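You operate a simulated robot arm through the tools that you are given. There is no shell and no other tool.

You are at the controls of a simulated robot arm. One attempt, no reset.

## Task
Seal the punnet in the lid press, set to suit its lid.
Fine: the lid says thin or thick; turn the press knob to that. Push the tray in, hold the lever down till the screen says sealed, let it up, then pull the tray out and turn the press off. All lettuces, the other punnet and the crop knob stay.

The check looks at the end state, three seconds after you hand in, the way a careful person would. Anything else that was tipped, shoved, dropped, spilled or broken makes it a failure. Lids that push on must go on centred and level and be pressed home; caps that screw on are set level and turned clockwise until they are tight.

## Robot
A 6-joint arm with a two-finger gripper, fixed in place. Base frame: the origin is at the foot of the arm, x ahead of it, y to its left, z up. Lengths are in m, angles in rad, forces in N, time in s.
Its first joint turns from -2.897 to 2.897 rad. Payload 2.45 kg.
The tool frame sits at the grasp point between the pads (the TCP): z along the fingers, y along the line on which they close. The tips reach 0.02 m beyond it. The gripper opens to 0.14 m. The gripper's body begins 0.168 m behind the TCP.
Orientation is that of the tool frame in the base frame, as [roll, pitch, yaw] about the fixed x, y, z axes, in that order (R = Rz(yaw) Ry(pitch) Rx(roll)). With the fingers straight down and closing along the base's y, the tool's x points along the base's -x, its y along +y and its z along -z.

## Interface
- The arm moves only by the tool send_rows. Its argument "series" is a list of rows, each a list of 7 numbers: the turn, a rotation vector about the tool's x, y, z in units of 8 degrees (1.0 is 8 degrees), then the shift along the tool's x, y, z in units of 20 mm (1.0 is 20 mm), then the gripper command, from -1 (fully open) to 1 (shut), values between in proportion. In form: [[ax, ay, az, x, y, z, gripper], ...]. A call has 1 to 20 rows; each row shifts and turns the commanded pose from where the row before left it, along the tool's axes as they then stand. A call with a number of a shift or a turn outside -1 to 1 is refused whole. A row lasts 0.2 s, in which the tool goes at most 0.05 m and 0.15 rad; a call with a longer step from one row to the next is refused whole, and so is a gripper value outside its range. Where a pose cannot be reached the arm comes as near as it can. A force on the tool above 90 N (or 10 N above the force at the start of the call, whichever is more), or a blocked arm, ends the call early, and 0.2 s more pass. The fingers move at their own pace (about 0.045 m/s each) and stop on an object; they squeeze with about 40 N. The grip force told is the motor's: it shows also when the fingers shut on nothing. Time passes only in rows, and 0.2 s behind the last, so rows that do not move let the fingers close. The reply holds the time, the measured pose of the TCP, the force on the tool along the base axes, the opening and the grip force, in the units named above and with some noise, with the torque about the TCP (base axes, N m) and any sound that the robot's microphone picked up, and new pictures: "pictures" is both (left out), scene, wrist or none.
- Cameras (640 x 400 px; columns grow to the right, rows downward): "scene" is fixed at [0.2198, 0.4995, 1.8295]; the picture's right is [-0.21, -0.98, 0.00], its down [-0.74, 0.16, -0.66] and it looks along [0.64, -0.14, -0.75] (base axes); focal length 318 px, centre (320, 200). "wrist" rides on the gripper at [0.078, 0.011, -0.209] in the tool frame; the picture's right is [-0.14, 0.99, 0.00], its down [-0.92, -0.13, -0.37] and it looks along [-0.37, -0.05, 0.93] (tool axes); focal length 280 px, centre (320, 200). There is no depth. A picture from a camera that has moved, and an enlarged one, comes with that camera's place and axes in the base frame and with its lens.
- zoom(camera, box): a new picture of the part [left, top, right, bottom] of that camera's present view, enlarged. It takes no simulated time.
- job_done(): hands the job in; it is judged then, once.

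Nothing tells you positions but the pictures and the camera data. Unless the task says otherwise, let go and move clear before handing in.

The tools are called after "Call:" as a command line: name --pt "numbers of a row" for each row, then --argument value for the rest, lists and objects as JSON in quotes. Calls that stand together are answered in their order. send_rows: Moves the arm, as the interface text tells. Its arguments: {"type":"object","properties":{"series":{"type":"array","items":{"type":"array","items":{"type":"number"}}},"pictures":{"type":"string","enum":["both","scene","wrist","none"]}},"required":["series"]} The other tools are called the same way: zoom (camera, box) takes an enlarged picture of a part of a camera's view; job_done () hands the job in.

At the start:

```text
t: 0.0
tcp_pos: [0.5473, 0.1387, 1.4972]
tool_rot: [-3.142, -0.001, -3.141]
force: [-0.7, 0.2, 0.2]
moment: [-0.01, 0.0, 0.03]
width: 0.1401
finger_force: 0.1
```

scene: 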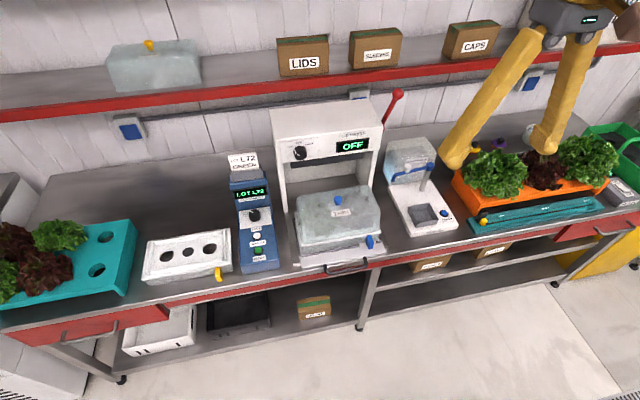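
wrist: 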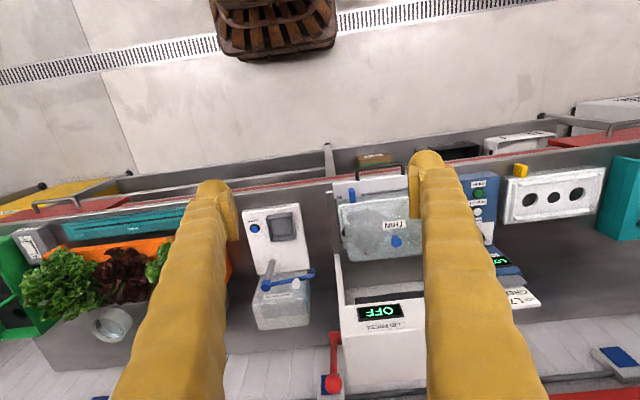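

I see the lid press (white cabinet with OFF display and knob at upper left, red lever at right), with a lidded punnet on its tray in front. I'll zoom in to read the lid, the knob and the handles.

Call:
zoom --camera "scene" --box '[260, 80, 420, 180]'

Call:
zoom --camera "scene" --box '[260, 170, 420, 280]'

Call:
zoom --camera "wrist" --box '[300, 160, 460, 260]'

Call:
zoom --camera "wrist" --box '[300, 270, 480, 400]'

```text
4.00 times, centred on (340, 130) of scene
camera zoom: at [0.2198, 0.4995, 1.8295], right [-0.21, -0.98, 0.0], down [-0.74, 0.16, -0.66], along [0.64, -0.14, -0.75], focal length 1273 px, centre (240, 480)
```

zoom: 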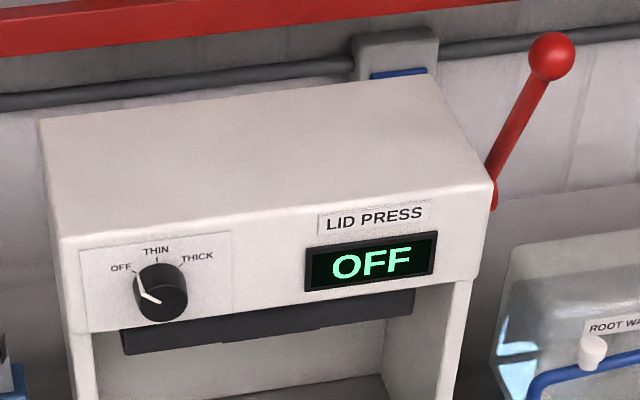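

```text
3.64 times, centred on (340, 225) of scene
camera zoom: at [0.2198, 0.4995, 1.8295], right [-0.21, -0.98, 0.0], down [-0.74, 0.16, -0.66], along [0.64, -0.14, -0.75], focal length 1157 px, centre (247, 109)
```

zoom: 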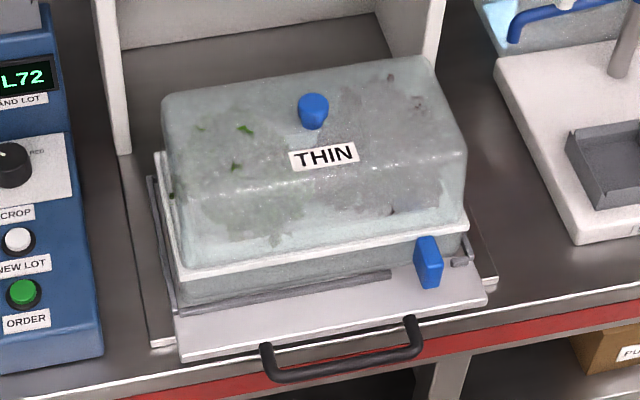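

```text
4.00 times, centred on (380, 210) of wrist
camera zoom: at [0.4706, 0.1499, 1.7052], right [0.14, 0.99, 0.0], down [0.92, -0.13, 0.37], along [0.37, -0.05, -0.93], focal length 1122 px, centre (80, 160)
```

zoom: 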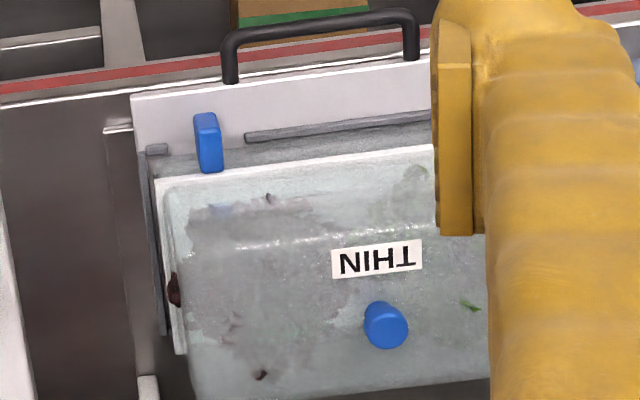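

```text
3.08 times, centred on (390, 335) of wrist
camera zoom: at [0.4706, 0.1499, 1.7052], right [0.14, 0.99, 0.0], down [0.92, -0.13, 0.37], along [0.37, -0.05, -0.93], focal length 863 px, centre (105, -215)
```

zoom: 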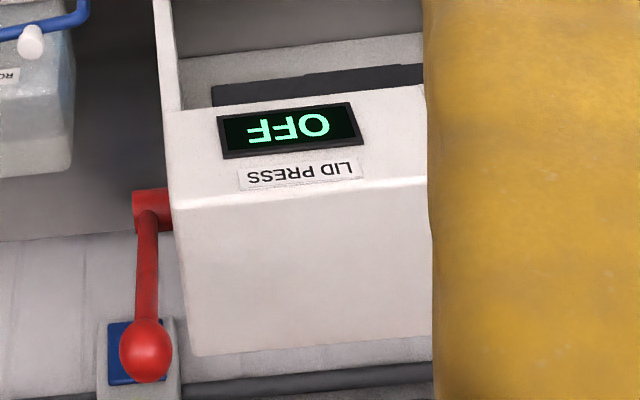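

The lid reads THIN, the press knob is at OFF, the lever is up and the tray is out. I put the lever ball near (0.98, 0.10, 1.345), the knob near (0.97, 0.40, 1.19), and the tray handle near (0.72, 0.30, 0.87). I'll move toward the press and tilt the wrist camera to measure more closely.

Call:
send_rows --pt "0 0 0 0 1 0.5 -1" --pt "0 0 0 0 1 0.5 -1" --pt "0 0 0 0 1 0.5 -1" --pt "0 0 0 0 1 0.5 -1" --pt "0 0 0 0 1 0.5 -1" --pt "0 0 0 0 1 0.5 -1" --pt "0 0 0 0 1 0.5 -1" --pt "0 0 0 0 1 0.5 -1" --pt "0 -1 0 0 0 0 -1" --pt "0 -1 0 0 0 0 -1" --pt "0 -1 0 0 0 0 -1" --pt "0 -1 0 0 0 0 -1" --pt "0 -1 0 0 0 0 -1"

```text
t: 2.8
tcp_pos: [0.5487, 0.2984, 1.4165]
tool_rot: [-3.14, 0.699, -3.141]
force: [0.5, -0.1, -0.2]
moment: [0.0, 0.0, 0.0]
width: 0.14
finger_force: 0.2
camera wrist: at [0.355, 0.3098, 1.526], right [0.1, 0.99, 0.09], down [0.47, -0.13, 0.88], along [0.88, -0.05, -0.48], focal length 280 px, centre (320, 200)
```

scene: 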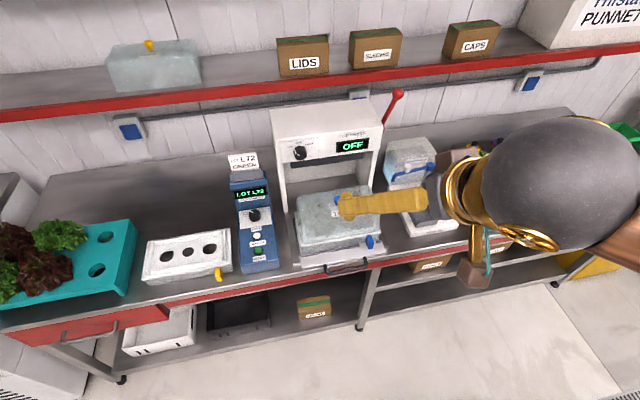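
wrist: 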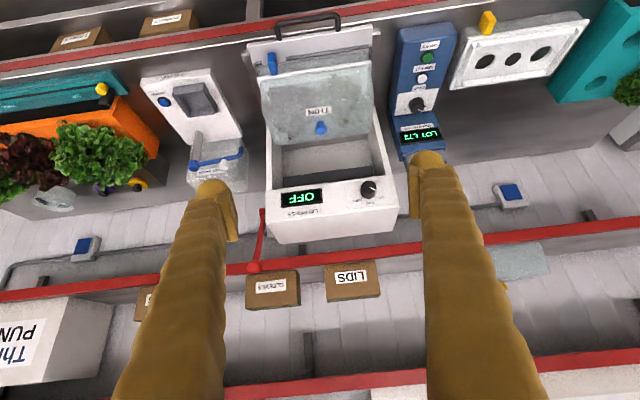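

The wrist camera now sees the whole press. I'll zoom in for measuring.

Call:
zoom --camera "wrist" --box '[240, 150, 420, 260]'

Call:
zoom --camera "wrist" --box '[240, 0, 400, 100]'

Call:
zoom --camera "wrist" --box '[220, 180, 300, 280]'

Call:
zoom --camera "scene" --box '[275, 130, 325, 170]'

```text
3.56 times, centred on (330, 205) of wrist
camera zoom: at [0.355, 0.3098, 1.526], right [0.1, 0.99, 0.09], down [0.47, -0.13, 0.88], along [0.88, -0.05, -0.48], focal length 997 px, centre (284, 182)
```

zoom: 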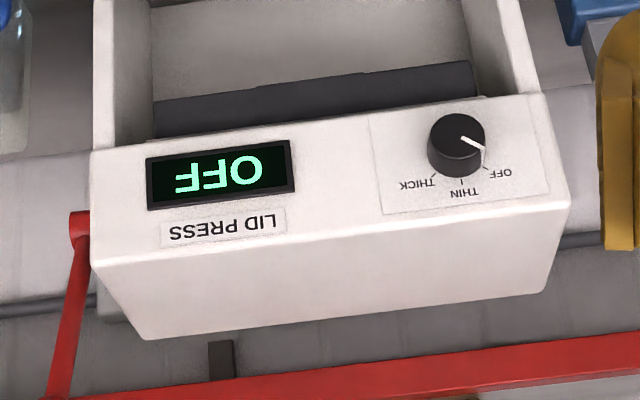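

```text
4.00 times, centred on (320, 50) of wrist
camera zoom: at [0.355, 0.3098, 1.526], right [0.1, 0.99, 0.09], down [0.47, -0.13, 0.88], along [0.88, -0.05, -0.48], focal length 1122 px, centre (320, 800)
```

zoom: 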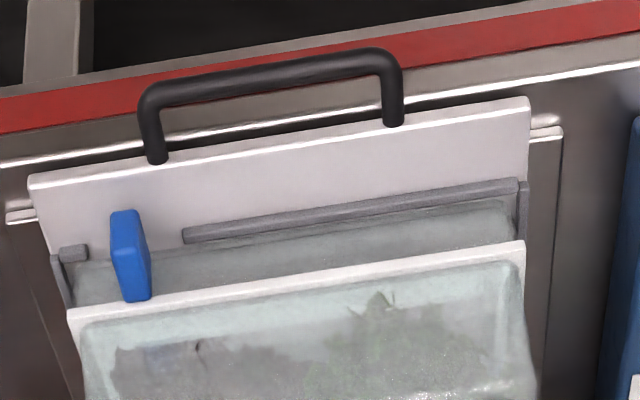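

```text
4.00 times, centred on (260, 230) of wrist
camera zoom: at [0.355, 0.3098, 1.526], right [0.1, 0.99, 0.09], down [0.47, -0.13, 0.88], along [0.88, -0.05, -0.48], focal length 1122 px, centre (560, 80)
```

zoom: 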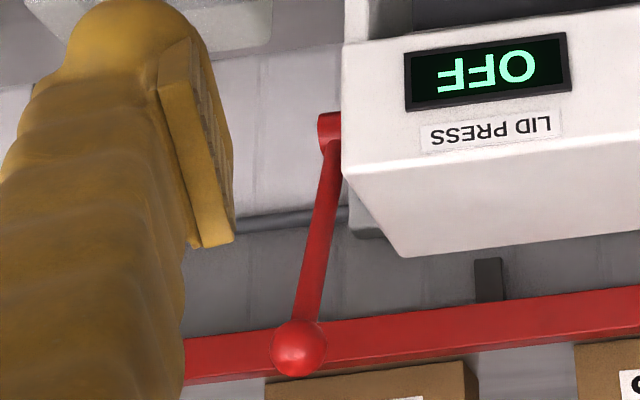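

```text
10.00 times, centred on (300, 150) of scene
camera zoom: at [0.2198, 0.4995, 1.8295], right [-0.21, -0.98, 0.0], down [-0.74, 0.16, -0.66], along [0.64, -0.14, -0.75], focal length 3182 px, centre (520, 700)
```

zoom: 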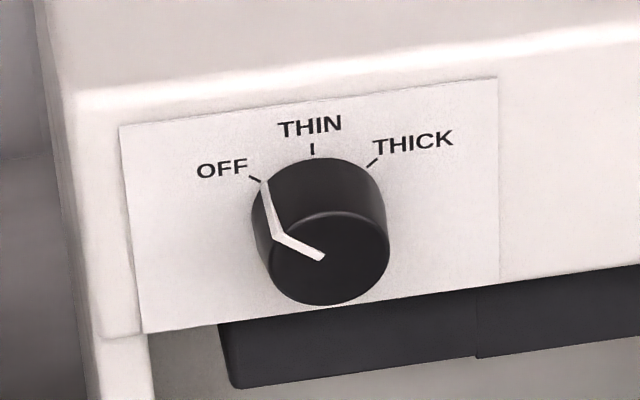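

The knob centre is near (0.963, 0.398, 1.179), about 36 mm across and sticking out 25 mm. OFF to THIN is roughly 50° clockwise. I'll level the tool to point at the press and bring it in front of the knob.

Call:
send_rows --pt "0 -1 0 0 0.8 0.8 0" --pt "0 -1 0 0 0.8 0.8 0" --pt "0 -1 0 0 0.8 0.8 0" --pt "0 -1 0 0 0.8 0.8 0" --pt "0 -1 0 0 0.8 0.8 0" --pt "0 -1 0 0 0.8 0.8 0" --pt "0 -0.25 0 0.9 0.2 0.8 0" --pt "0 0 0 0.9 0 0.8 0" --pt "0 0 0 0.9 0 0.8 0" --pt "0 0 0 0.9 0 0.8 0" --pt "0 0 0 0.9 0 0.8 0" --pt "0 0 0 0.9 0 0.8 0" --pt "0 0 0 0.9 0 0.8 0" --pt "0 0 0 0.9 0 0.8 0"

```text
t: 5.8
tcp_pos: [0.7567, 0.3985, 1.2261]
tool_rot: [1.127, 1.571, 1.129]
force: [-0.1, -0.1, -0.2]
moment: [0.04, -0.03, 0.0]
width: 0.0699
finger_force: 0.1
camera wrist: at [0.5484, 0.41, 1.1473], right [0.0, 0.99, 0.14], down [-0.37, -0.13, 0.92], along [0.93, -0.05, 0.37], focal length 280 px, centre (320, 200)
```

scene: 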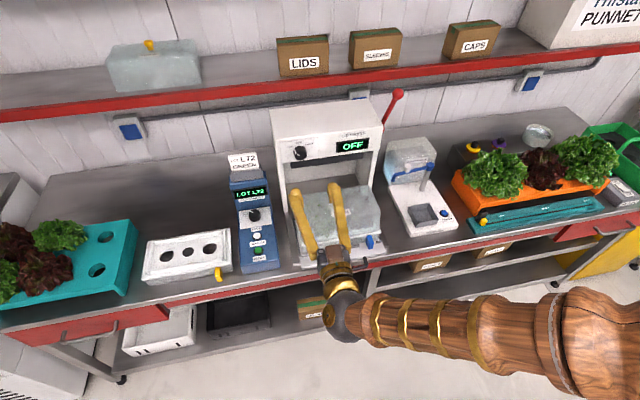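
wrist: 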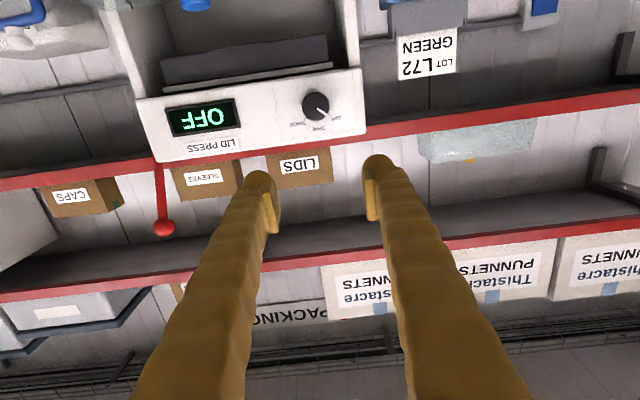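

The tool is level and lined up roughly with the knob. I'll refine the knob's position before approaching.

Call:
zoom --camera "wrist" --box '[260, 60, 380, 150]'

Call:
zoom --camera "scene" --box '[280, 170, 390, 280]'

```text
4.44 times, centred on (320, 105) of wrist
camera zoom: at [0.5484, 0.41, 1.1473], right [0.0, 0.99, 0.14], down [-0.37, -0.13, 0.92], along [0.93, -0.05, 0.37], focal length 1246 px, centre (320, 622)
```

zoom: 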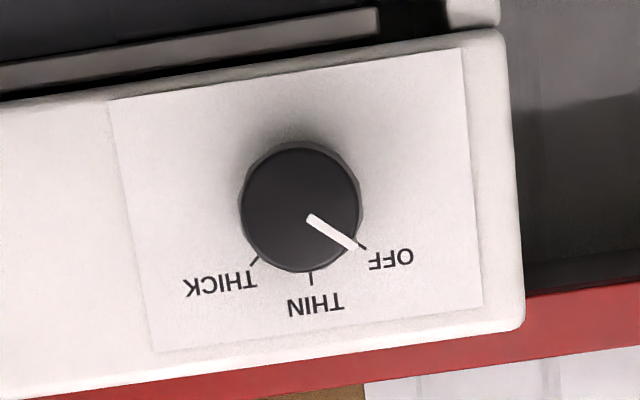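

```text
3.64 times, centred on (335, 225) of scene
camera zoom: at [0.2198, 0.4995, 1.8295], right [-0.21, -0.98, 0.0], down [-0.74, 0.16, -0.66], along [0.64, -0.14, -0.75], focal length 1157 px, centre (266, 109)
```

zoom: 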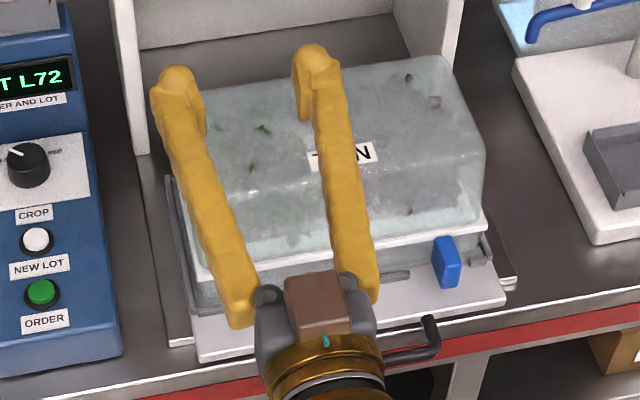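

The knob is close to (0.963, 0.400, 1.173). I'll drop to its height and close in, stopping short to check.

Call:
send_rows --pt "0 0 0 0.9 0.05 0 0" --pt "0 0 0 0.9 0 0 0" --pt "0 0 0 0.8 0 0 0" --pt "0 0 0 0 0 1 0" --pt "0 0 0 0 0 1 0" --pt "0 0 0 0 0 1 0" --pt "0 0 0 0 0 1 0" --pt "0 0 0 0 0 1 0" --pt "0 0 0 0 0 1 0" --pt "0 0 0 0 0 1 0" --pt "0 0 0 0 0 0 0"

```text
t: 8.2
tcp_pos: [0.8979, 0.399, 1.1724]
tool_rot: [-2.741, 1.57, -2.743]
force: [0.9, 0.6, 0.5]
moment: [-0.02, 0.01, 0.01]
width: 0.0701
finger_force: 0.0
camera wrist: at [0.6893, 0.4096, 1.0931], right [0.0, 0.99, 0.14], down [-0.37, -0.13, 0.92], along [0.93, -0.05, 0.36], focal length 280 px, centre (320, 200)
```

scene: 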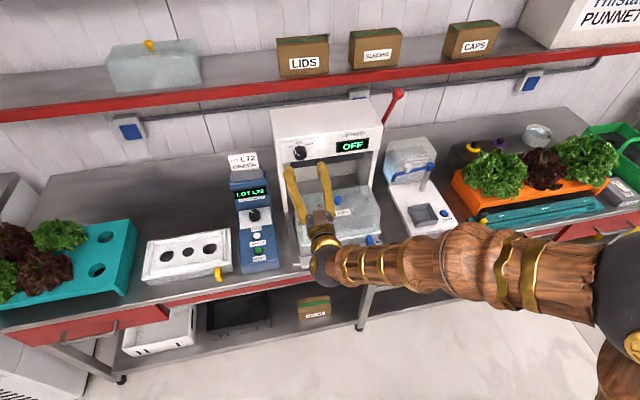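
wrist: 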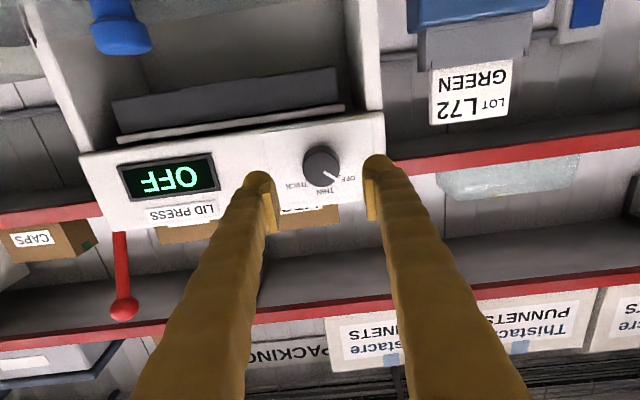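

The knob appears about 6 mm lower than the tool axis. I'll correct that and slide the fingers over it.

Call:
send_rows --pt "0 0 0 0.3 0.08 0 0" --pt "0 0 0 0 0 1 0" --pt "0 0 0 0 0 1 0" --pt "0 0 0 0 0 0 0" --pictures "wrist"

Call:
zoom --camera "wrist" --box '[240, 120, 400, 220]'

Call:
zoom --camera "scene" --box '[270, 120, 370, 200]'

```text
t: 9.2
tcp_pos: [0.9373, 0.3992, 1.165]
tool_rot: [2.583, 1.57, 2.58]
force: [0.3, -0.4, 0.2]
moment: [-0.01, 0.01, 0.0]
width: 0.0699
finger_force: 0.1
camera wrist: at [0.7294, 0.4107, 1.0868], right [0.0, 0.99, 0.14], down [-0.37, -0.13, 0.92], along [0.93, -0.05, 0.37], focal length 280 px, centre (320, 200)
```

wrist: 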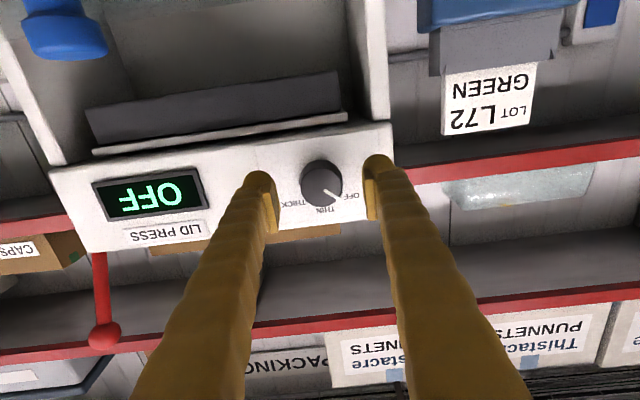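

```text
4.00 times, centred on (320, 170) of wrist
camera zoom: at [0.7294, 0.4107, 1.0868], right [0.0, 0.99, 0.14], down [-0.37, -0.13, 0.92], along [0.93, -0.05, 0.37], focal length 1122 px, centre (320, 320)
```

zoom: 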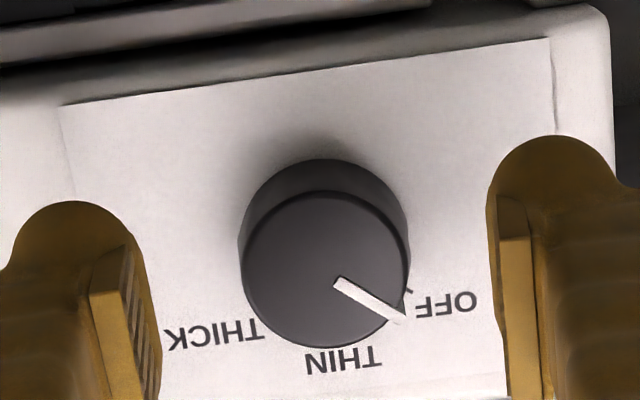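

```text
5.00 times, centred on (320, 160) of scene
camera zoom: at [0.2198, 0.4995, 1.8295], right [-0.21, -0.98, 0.0], down [-0.74, 0.16, -0.66], along [0.64, -0.14, -0.75], focal length 1591 px, centre (320, 400)
```

zoom: 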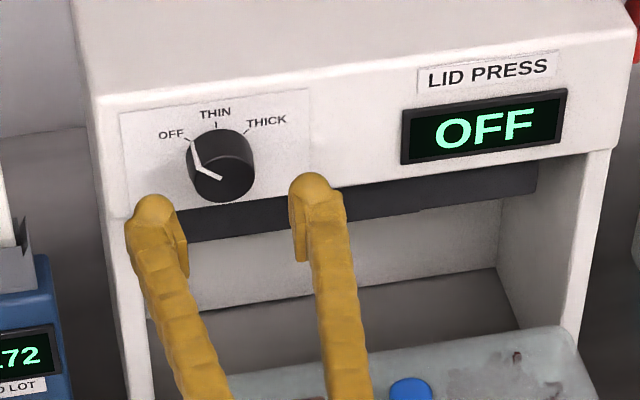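

The fingers straddle the knob centrally. I'll advance 20 mm, close on it, and turn a first part clockwise.

Call:
send_rows --pt "0 0 0 0 0.05 0.9 0" --pt "0 0 0 0 0 0 0" --pt "0 0 0 0 0 0 0.4" --pt "0 0 0 0 0 0 0.7" --pt "0 0 0 0 0 0 1" --pt "0 0 0 0 0 0 1" --pt "0 0 0 0 0 0 1" --pt "0 0 0.8 0 0 0 1" --pt "0 0 0.8 0 0 0 1" --pt "0 0 0.8 0 0 0 1" --pt "0 0 0 0 0 0 1"

Call:
zoom --camera "wrist" --box '[240, 120, 400, 220]'

Call:
zoom --camera "scene" --box '[270, 120, 370, 200]'

```text
t: 10.7
tcp_pos: [0.9531, 0.4008, 1.1654]
tool_rot: [-2.734, 1.568, -2.735]
force: [-9.0, 0.1, 0.4]
moment: [0.03, -0.09, 0.01]
width: 0.0062
finger_force: 18.1
stopped in row 7: the force on the tool passed its limit at 96 N (the readings are from after the stop); the commanded pose is now the measured one
camera wrist: at [0.7445, 0.4123, 1.0866], right [0.0, 0.99, 0.14], down [-0.37, -0.13, 0.92], along [0.93, -0.05, 0.36], focal length 280 px, centre (320, 200)
```

scene: 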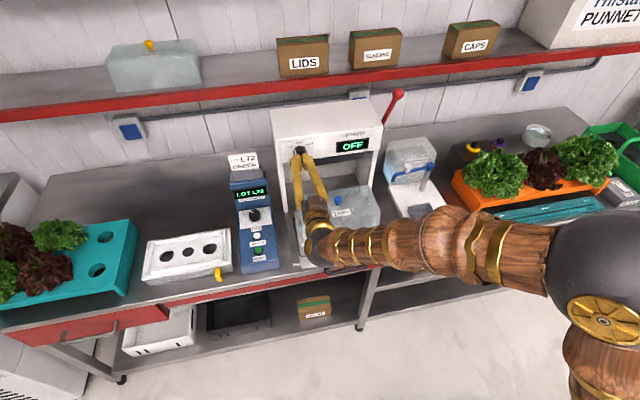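
wrist: 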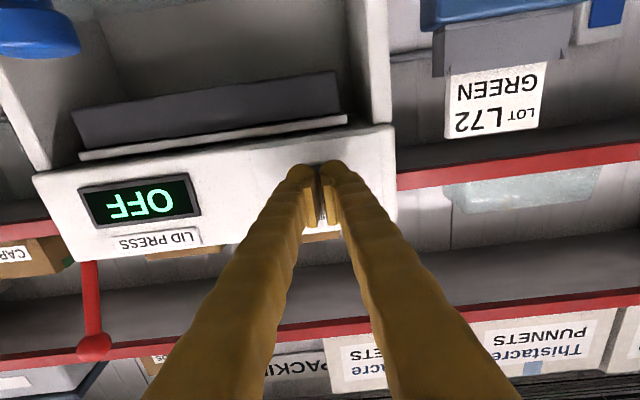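

```text
4.00 times, centred on (320, 170) of wrist
camera zoom: at [0.7445, 0.4123, 1.0866], right [0.0, 0.99, 0.14], down [-0.37, -0.13, 0.92], along [0.93, -0.05, 0.36], focal length 1122 px, centre (320, 320)
```

zoom: 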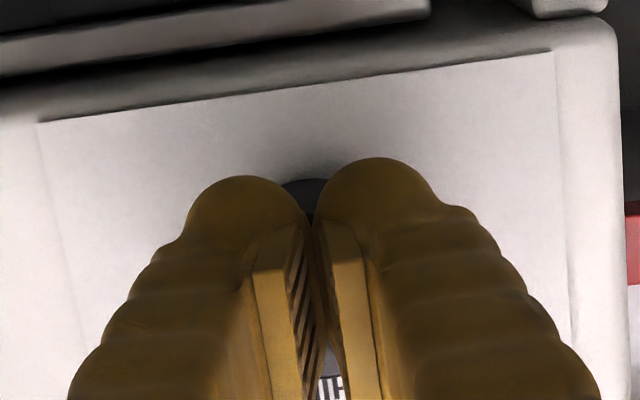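

```text
5.00 times, centred on (320, 160) of scene
camera zoom: at [0.2198, 0.4995, 1.8295], right [-0.21, -0.98, 0.0], down [-0.74, 0.16, -0.66], along [0.64, -0.14, -0.75], focal length 1591 px, centre (320, 400)
```

zoom: 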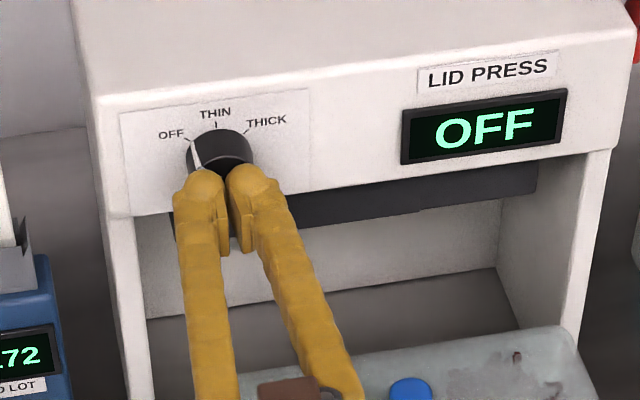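

The fingers closed in front of the knob and slipped off its rim, so the knob face lies about 10 mm deeper (x ≈ 0.973). I'll back off, reopen, and go in deeper.

Call:
send_rows --pt "0 0 0 0 0 -1 1" --pt "0 0 0 0 0 -1 0" --pt "0 0 0 0 0 0 0" --pt "0 0 0 0 0 0 0" --pt "0 0 0 0 0 0 0" --pt "0 0 0 0 0 0 0" --pictures "wrist"

Call:
zoom --camera "wrist" --box '[240, 120, 400, 220]'

Call:
zoom --camera "scene" --box '[270, 120, 370, 200]'

```text
t: 12.1
tcp_pos: [0.9145, 0.3996, 1.1658]
tool_rot: [-2.773, 1.569, -2.77]
force: [-1.2, 0.0, -0.1]
moment: [-0.01, -0.01, 0.0]
width: 0.07
finger_force: 0.1
camera wrist: at [0.7056, 0.4111, 1.0868], right [0.0, 0.99, 0.14], down [-0.37, -0.13, 0.92], along [0.93, -0.05, 0.36], focal length 280 px, centre (320, 200)
```

wrist: 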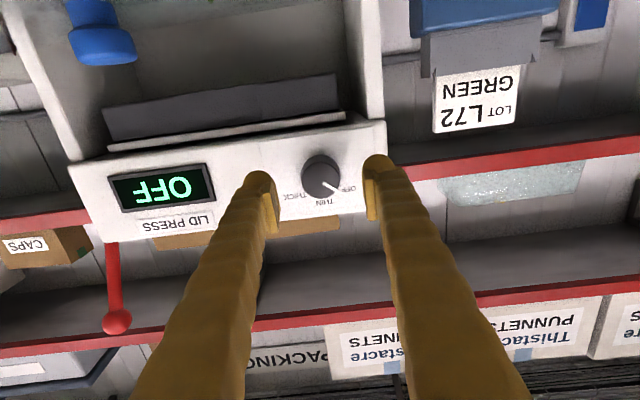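

```text
4.00 times, centred on (320, 170) of wrist
camera zoom: at [0.7056, 0.4111, 1.0868], right [0.0, 0.99, 0.14], down [-0.37, -0.13, 0.92], along [0.93, -0.05, 0.36], focal length 1122 px, centre (320, 320)
```

zoom: 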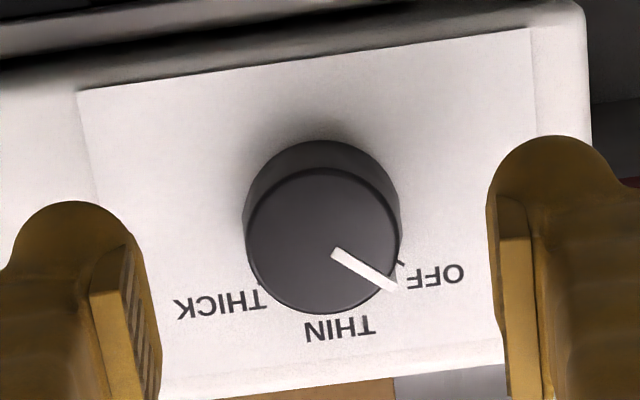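

```text
5.00 times, centred on (320, 160) of scene
camera zoom: at [0.2198, 0.4995, 1.8295], right [-0.21, -0.98, 0.0], down [-0.74, 0.16, -0.66], along [0.64, -0.14, -0.75], focal length 1591 px, centre (320, 400)
```

zoom: 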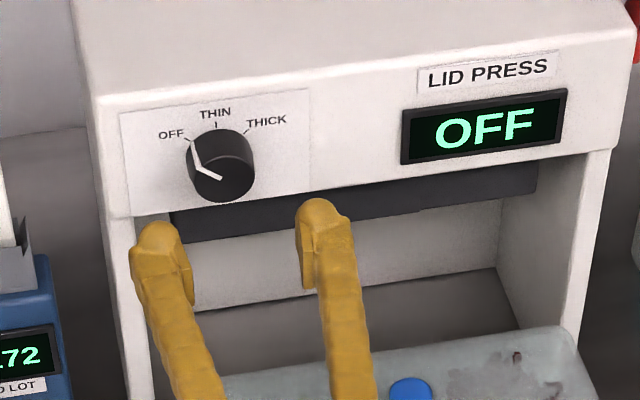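

The knob is still at OFF and undisturbed, centred near (0.973, 0.4005, 1.169). I'll go in deeper at that height and watch the contact force.

Call:
send_rows --pt "0 0 0 -0.15 0.05 1 0" --pt "0 0 0 0 0 0.9 0" --pt "0 0 0 0 0 0.5 0" --pt "0 0 0 0 0 0.4 0" --pt "0 0 0 0 0 0 0" --pt "0 0 0 0 0 0 0" --pictures "wrist"

Call:
zoom --camera "scene" --box '[270, 120, 370, 200]'

```text
t: 13.5
tcp_pos: [0.9698, 0.4015, 1.1695]
tool_rot: [-2.77, 1.568, -2.771]
force: [-0.1, 0.9, -0.1]
moment: [0.01, 0.0, -0.02]
width: 0.07
finger_force: 0.1
camera wrist: at [0.7607, 0.4134, 1.0902], right [0.0, 0.99, 0.14], down [-0.37, -0.13, 0.92], along [0.93, -0.05, 0.36], focal length 280 px, centre (320, 200)
```

wrist: 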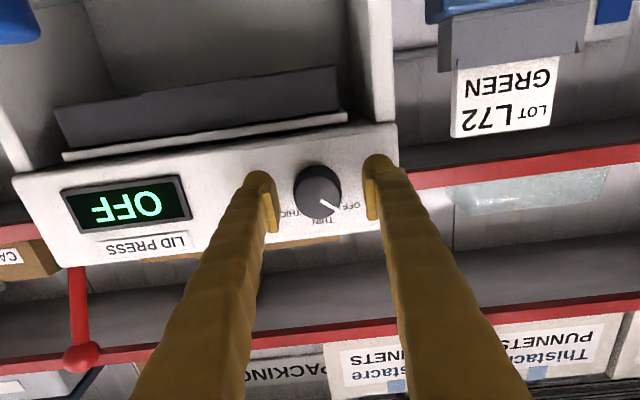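

```text
5.00 times, centred on (320, 160) of scene
camera zoom: at [0.2198, 0.4995, 1.8295], right [-0.21, -0.98, 0.0], down [-0.74, 0.16, -0.66], along [0.64, -0.14, -0.75], focal length 1591 px, centre (320, 400)
```

zoom: 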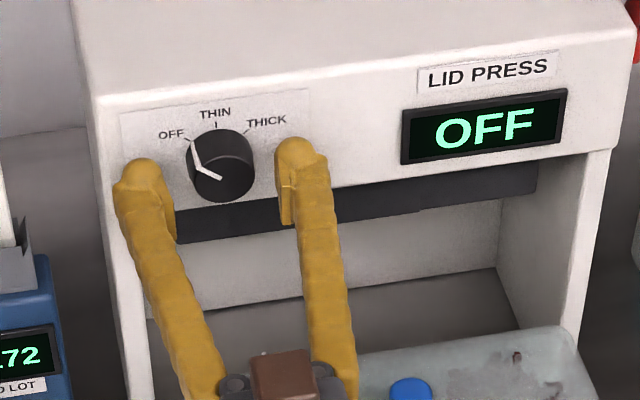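

The fingers are around the knob. I'll go 5 mm deeper, then close step by step.

Call:
send_rows --pt "0 0 0 0 -0.05 0.25 0" --pt "0 0 0 0 0 0 0" --pt "0 0 0 0 0 0 0.2" --pt "0 0 0 0 0 0 0.35" --pt "0 0 0 0 0 0 0.45" --pt "0 0 0 0 0 0 0.5" --pt "0 0 0 0 0 0 0.55" --pt "0 0 0 0 0 0 0.6" --pictures "wrist"

Call:
zoom --camera "scene" --box '[270, 120, 370, 200]'

Call:
zoom --camera "wrist" --box '[240, 120, 400, 220]'

```text
t: 15.3
tcp_pos: [0.9751, 0.4011, 1.1689]
tool_rot: [-3.023, 1.568, -3.023]
force: [-3.6, -19.6, 0.0]
moment: [0.09, 0.0, -0.27]
width: 0.0407
finger_force: 10.1
camera wrist: at [0.7658, 0.4118, 1.09], right [0.0, 0.99, 0.14], down [-0.37, -0.13, 0.92], along [0.93, -0.05, 0.36], focal length 280 px, centre (320, 200)
```

wrist: 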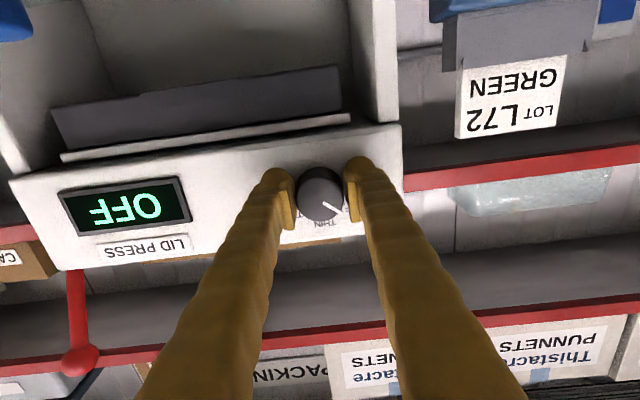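

```text
5.00 times, centred on (320, 160) of scene
camera zoom: at [0.2198, 0.4995, 1.8295], right [-0.21, -0.98, 0.0], down [-0.74, 0.16, -0.66], along [0.64, -0.14, -0.75], focal length 1591 px, centre (320, 400)
```

zoom: 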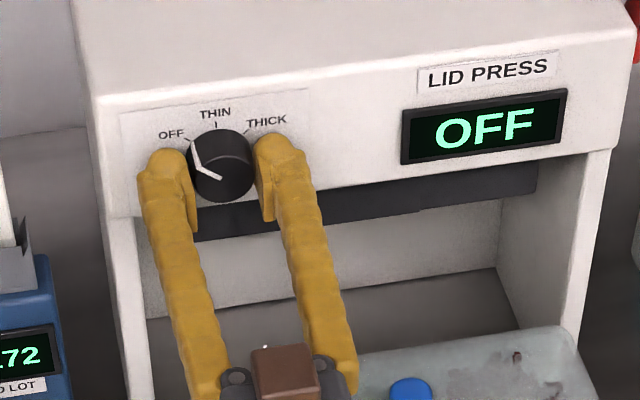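

```text
4.00 times, centred on (320, 170) of wrist
camera zoom: at [0.7658, 0.4118, 1.09], right [0.0, 0.99, 0.14], down [-0.37, -0.13, 0.92], along [0.93, -0.05, 0.36], focal length 1122 px, centre (320, 320)
```

zoom: 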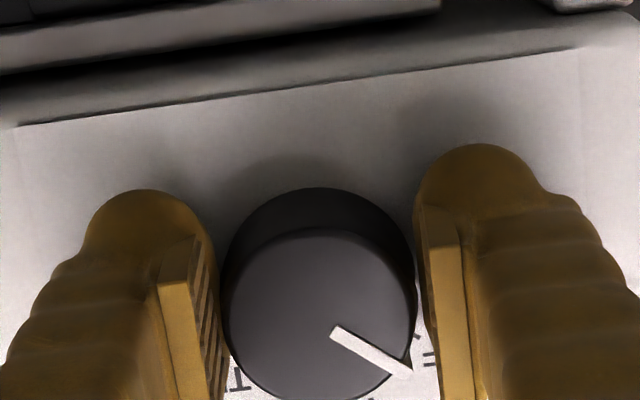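

The −y finger touches first, so I'll shift 1.5 mm that way and close fully.

Call:
send_rows --pt "0 0 0 0 -0.08 0 0.6" --pt "0 0 0 0 0 0 0.7" --pt "0 0 0 0 0 0 0.8" --pt "0 0 0 0 0 0 1" --pt "0 0 0 0 0 0 1" --pictures "wrist"

```text
t: 16.5
tcp_pos: [0.9743, 0.3994, 1.1679]
tool_rot: [-2.821, 1.568, -2.821]
force: [19.0, -6.1, 1.8]
moment: [0.03, 0.05, -0.06]
width: 0.0386
finger_force: 44.5
camera wrist: at [0.7654, 0.4108, 1.0899], right [0.0, 0.99, 0.14], down [-0.37, -0.13, 0.92], along [0.93, -0.05, 0.36], focal length 280 px, centre (320, 200)
```

wrist: 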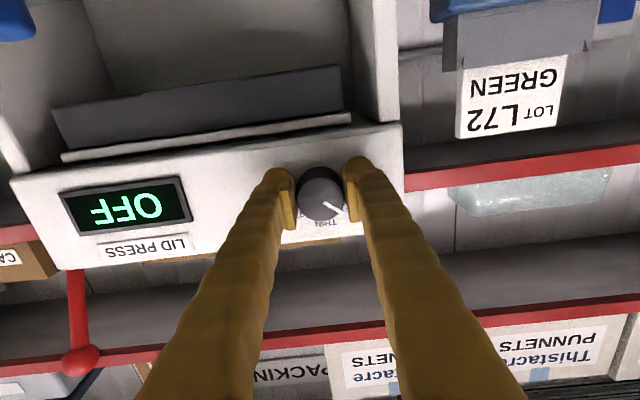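

The knob is gripped firmly (38.6 mm, 44 N). Now I'll turn it clockwise in small steps.

Call:
send_rows --pt "0 0 0.6 0 0 0 1" --pt "0 0 0.6 0 0 0 1" --pt "0 0 0.6 0 0 0 1" --pt "0 0 0.6 0 0 0 1" --pt "0 0 0.6 0 0 0 1" --pt "0 0 0 0 0 0 1"

Call:
zoom --camera "scene" --box '[270, 120, 370, 200]'

Call:
zoom --camera "wrist" --box '[240, 120, 400, 220]'

```text
t: 17.7
tcp_pos: [0.9778, 0.3998, 1.1728]
tool_rot: [1.652, 1.191, 1.61]
force: [-3.7, -17.0, 1.8]
moment: [-0.04, -0.21, -0.08]
width: 0.0388
finger_force: 45.0
out of reach, approached as far as the arm can: row 5
stopped in row 6: the force on the tool passed its limit at 103 N (the readings are from after the stop); the commanded pose is now the measured one
camera wrist: at [0.7681, 0.4464, 1.1105], right [0.05, 0.87, 0.49], down [-0.36, -0.45, 0.82], along [0.93, -0.21, 0.29], focal length 280 px, centre (320, 200)
```

scene: 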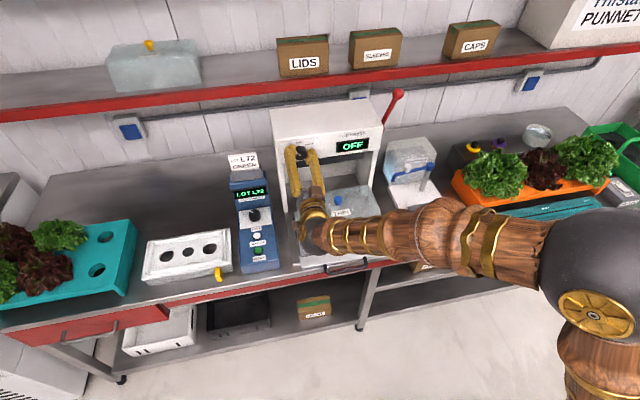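
wrist: 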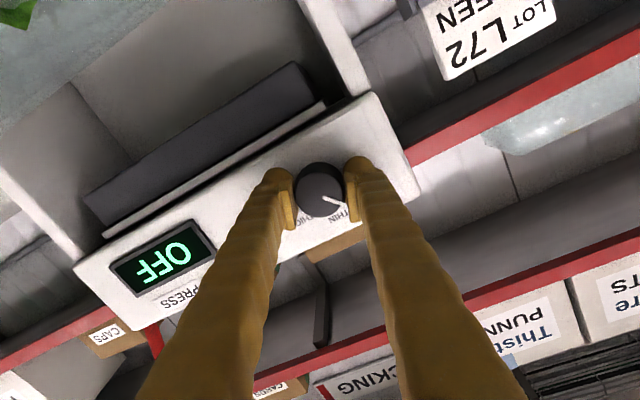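

```text
5.00 times, centred on (320, 160) of scene
camera zoom: at [0.2198, 0.4995, 1.8295], right [-0.21, -0.98, 0.0], down [-0.74, 0.16, -0.66], along [0.64, -0.14, -0.75], focal length 1591 px, centre (320, 400)
```

zoom: 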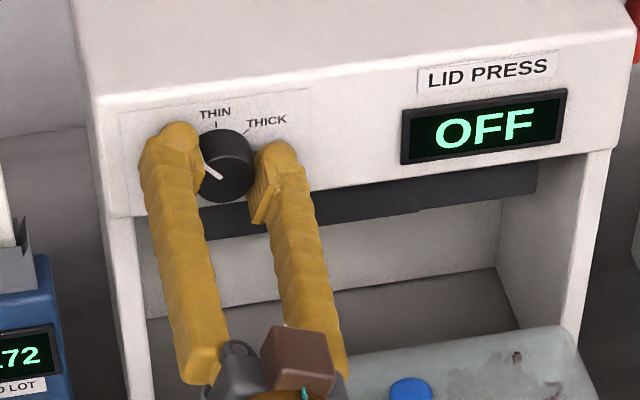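

```text
4.00 times, centred on (320, 170) of wrist
camera zoom: at [0.7681, 0.4464, 1.1105], right [0.05, 0.87, 0.49], down [-0.36, -0.45, 0.82], along [0.93, -0.21, 0.29], focal length 1122 px, centre (320, 320)
```

zoom: 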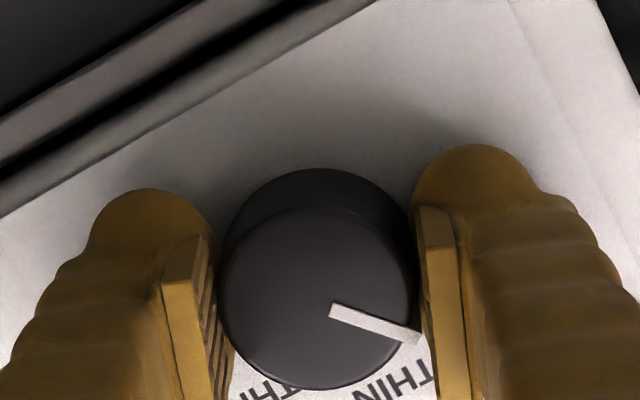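

The wrist ran out of travel after about 21° of turn; the knob moved with it and the display still reads OFF. I'll let go, back out, roll the tool back, and regrip for the remaining 29° or so.

Call:
send_rows --pt "0 0 0 0 0 0 0.4" --pt "0 0 0 0 0 0 0" --pt "0 0 0 0 0 0 0" --pt "-0.16 -0.05 0 0 0 -0.6 0" --pt "-0.16 -0.05 0 0 0 -1 0" --pt "0 0 0 0 0 -1 0" --pt "0 0 -1 0 0 0 0" --pt "0 0 -1 0 0 0 0" --pt "0 0 -1 0 0 0 0" --pt "0 0 -1 0 0 0 0" --pt "0 0 -1 0 0 0 0" --pt "0 0 -1 0 0 0 0" --pt "0 0 -0.3 0 0 0 0" --pt "0 0 0 0 0 0 0"

Call:
zoom --camera "scene" --box '[270, 120, 370, 200]'

```text
t: 20.7
tcp_pos: [0.9277, 0.418, 1.1961]
tool_rot: [-1.572, 1.07, -1.568]
force: [0.6, 0.5, 0.4]
moment: [0.02, -0.03, -0.02]
width: 0.07
finger_force: 0.1
out of reach, approached as far as the arm can: row 4, 5, 6
camera wrist: at [0.7186, 0.39, 1.1215], right [0.0, 0.93, -0.36], down [-0.37, 0.33, 0.87], along [0.93, 0.13, 0.34], focal length 280 px, centre (320, 200)
```

scene: 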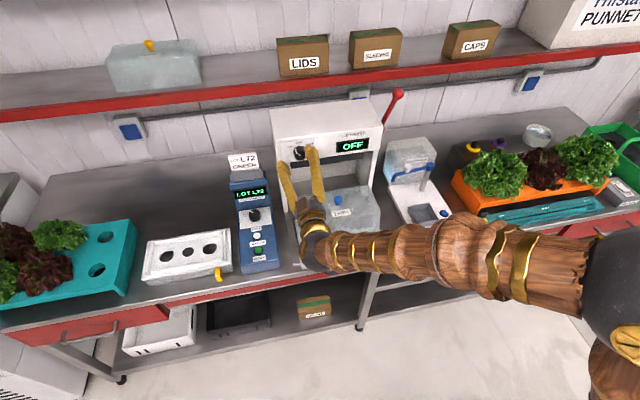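
wrist: 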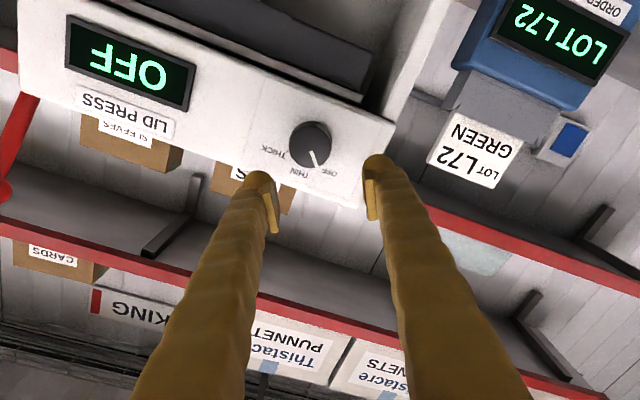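

```text
5.00 times, centred on (320, 160) of scene
camera zoom: at [0.2198, 0.4995, 1.8295], right [-0.21, -0.98, 0.0], down [-0.74, 0.16, -0.66], along [0.64, -0.14, -0.75], focal length 1591 px, centre (320, 400)
```

zoom: 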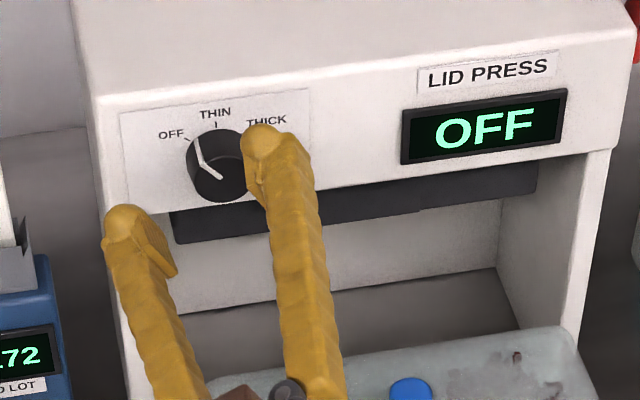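

The tool is now rolled back about 29° but drifted up and sideways. I'll check the knob and then re-centre on it.

Call:
send_rows --pt "0 0 0 0.8 -0.06 0 0" --pt "0 0 0 0.8 -0.06 0 0" --pt "0 0 0 0 0 0 0" --pictures "wrist"

Call:
zoom --camera "wrist" --box '[240, 120, 400, 220]'

Call:
zoom --camera "scene" --box '[285, 135, 325, 165]'

```text
t: 21.5
tcp_pos: [0.9289, 0.401, 1.1679]
tool_rot: [-1.572, 1.07, -1.571]
force: [0.7, 0.1, -0.3]
moment: [-0.01, -0.01, 0.02]
width: 0.0699
finger_force: 0.0
camera wrist: at [0.7197, 0.3728, 1.094], right [0.0, 0.94, -0.35], down [-0.37, 0.33, 0.87], along [0.93, 0.13, 0.34], focal length 280 px, centre (320, 200)
```

wrist: 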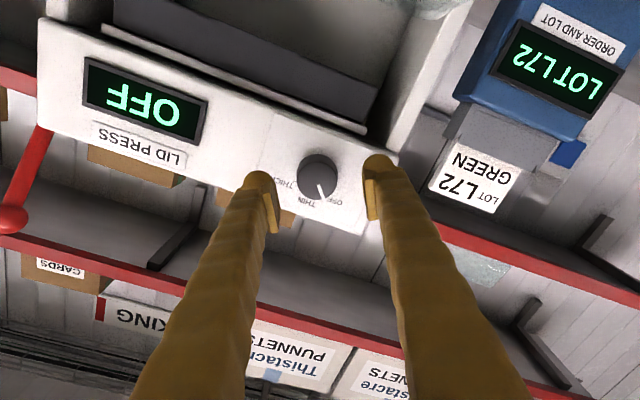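

```text
4.00 times, centred on (320, 170) of wrist
camera zoom: at [0.7197, 0.3728, 1.094], right [0.0, 0.94, -0.35], down [-0.37, 0.33, 0.87], along [0.93, 0.13, 0.34], focal length 1122 px, centre (320, 320)
```

zoom: 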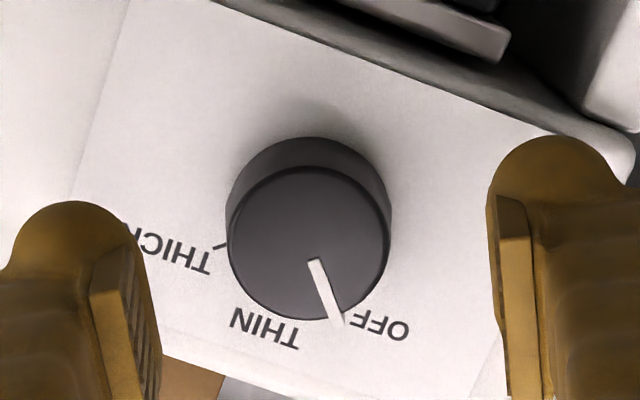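

```text
13.33 times, centred on (305, 150) of scene
camera zoom: at [0.2198, 0.4995, 1.8295], right [-0.21, -0.98, 0.0], down [-0.74, 0.16, -0.66], along [0.64, -0.14, -0.75], focal length 4243 px, centre (520, 867)
```

zoom: 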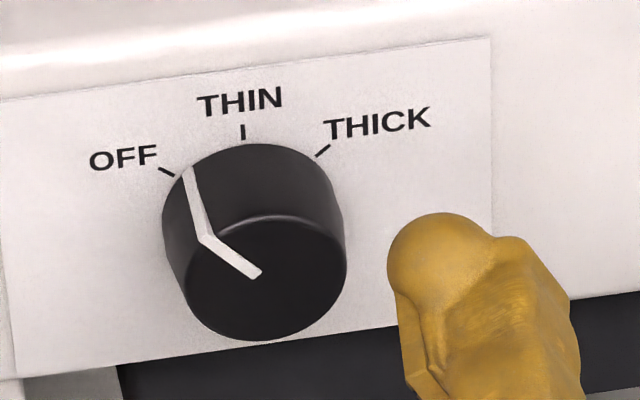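

The knob actually turned only about 10°, so it slipped some in the grip. I'm centred on it again; I'll advance, grip, and turn more gently.

Call:
send_rows --pt "0 0 0 0 -0.12 1 0" --pt "0 0 0 0 0 0.8 0" --pt "0 0 0 0 0 0.4 0" --pt "0 0 0 0 0 0.15 0.2" --pt "0 0 0 0 0 0 0.35" --pt "0 0 0 0 0 0 0.45" --pt "0 0 0 0 0 0 0.5" --pt "0 0 0 0 0 0 0.55" --pictures "wrist"

Call:
zoom --camera "wrist" --box '[240, 120, 400, 220]'

```text
t: 23.3
tcp_pos: [0.9748, 0.3996, 1.1717]
tool_rot: [-1.57, 1.071, -1.568]
force: [5.4, -6.8, 5.8]
moment: [0.0, -0.08, -0.05]
width: 0.0391
finger_force: 36.1
camera wrist: at [0.7662, 0.371, 1.0965], right [0.0, 0.94, -0.35], down [-0.37, 0.33, 0.87], along [0.93, 0.13, 0.34], focal length 280 px, centre (320, 200)
```

wrist: 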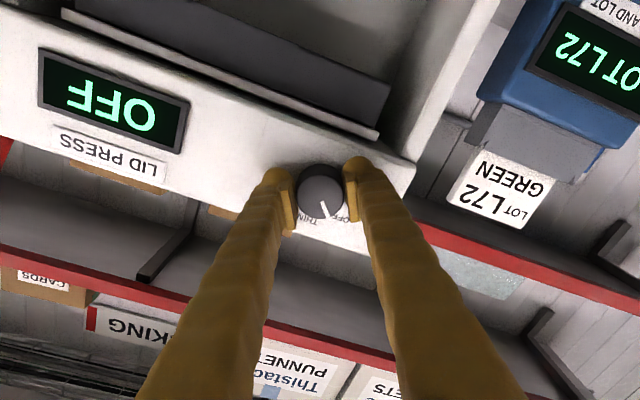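

```text
4.00 times, centred on (320, 170) of wrist
camera zoom: at [0.7662, 0.371, 1.0965], right [0.0, 0.94, -0.35], down [-0.37, 0.33, 0.87], along [0.93, 0.13, 0.34], focal length 1122 px, centre (320, 320)
```

zoom: 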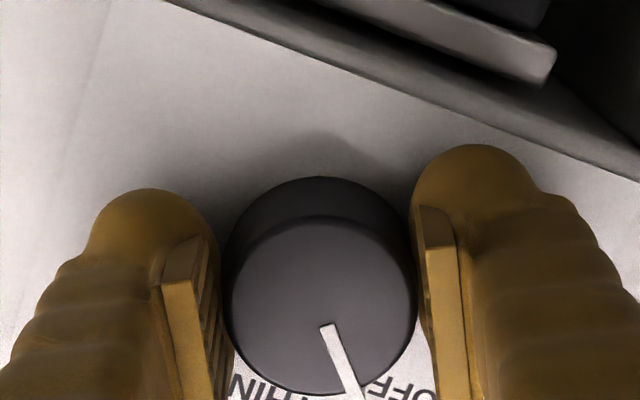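

Gripped. I'll squeeze fully and turn in small increments, checking for slip.

Call:
send_rows --pt "0 0 0 0 0 0 1" --pt "0 0 0 0 0 0 1" --pt "0 0 0.5 0 0 0 1" --pt "0 0 0.5 0 0 0 1" --pt "0 0 0.5 0 0 0 1" --pt "0 0 0.5 0 0 0 1" --pt "0 0 0 0 0 0 1" --pictures "wrist"

Call:
zoom --camera "wrist" --box '[240, 120, 400, 220]'

```text
t: 24.9
tcp_pos: [0.9744, 0.3989, 1.1702]
tool_rot: [-1.568, 1.352, -1.566]
force: [20.1, -2.7, 19.9]
moment: [0.01, -0.28, -0.12]
width: 0.0386
finger_force: 44.3
camera wrist: at [0.7661, 0.3926, 1.0913], right [0.0, 1.0, -0.08], down [-0.37, 0.07, 0.93], along [0.93, 0.03, 0.37], focal length 280 px, centre (320, 200)
```

wrist: 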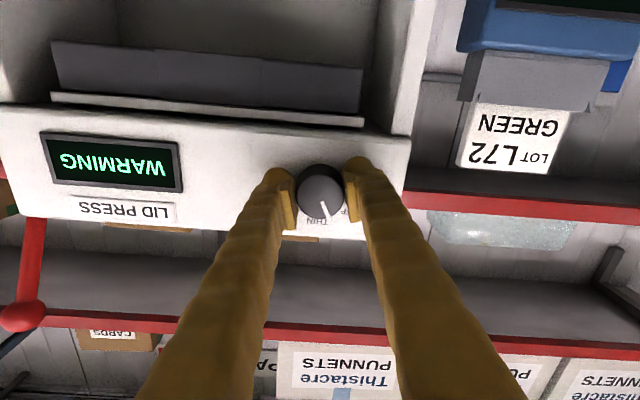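

```text
4.00 times, centred on (320, 170) of wrist
camera zoom: at [0.7661, 0.3926, 1.0913], right [0.0, 1.0, -0.08], down [-0.37, 0.07, 0.93], along [0.93, 0.03, 0.37], focal length 1122 px, centre (320, 320)
```

zoom: 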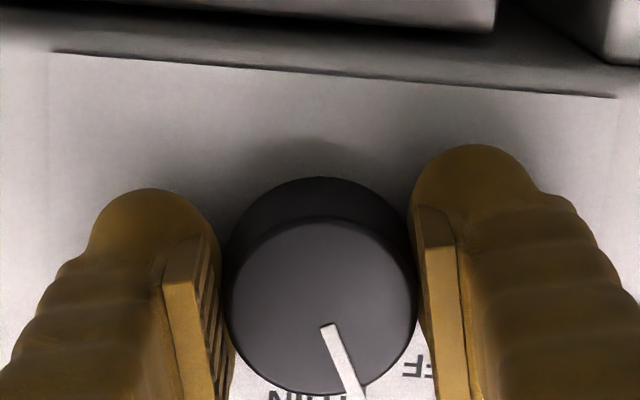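

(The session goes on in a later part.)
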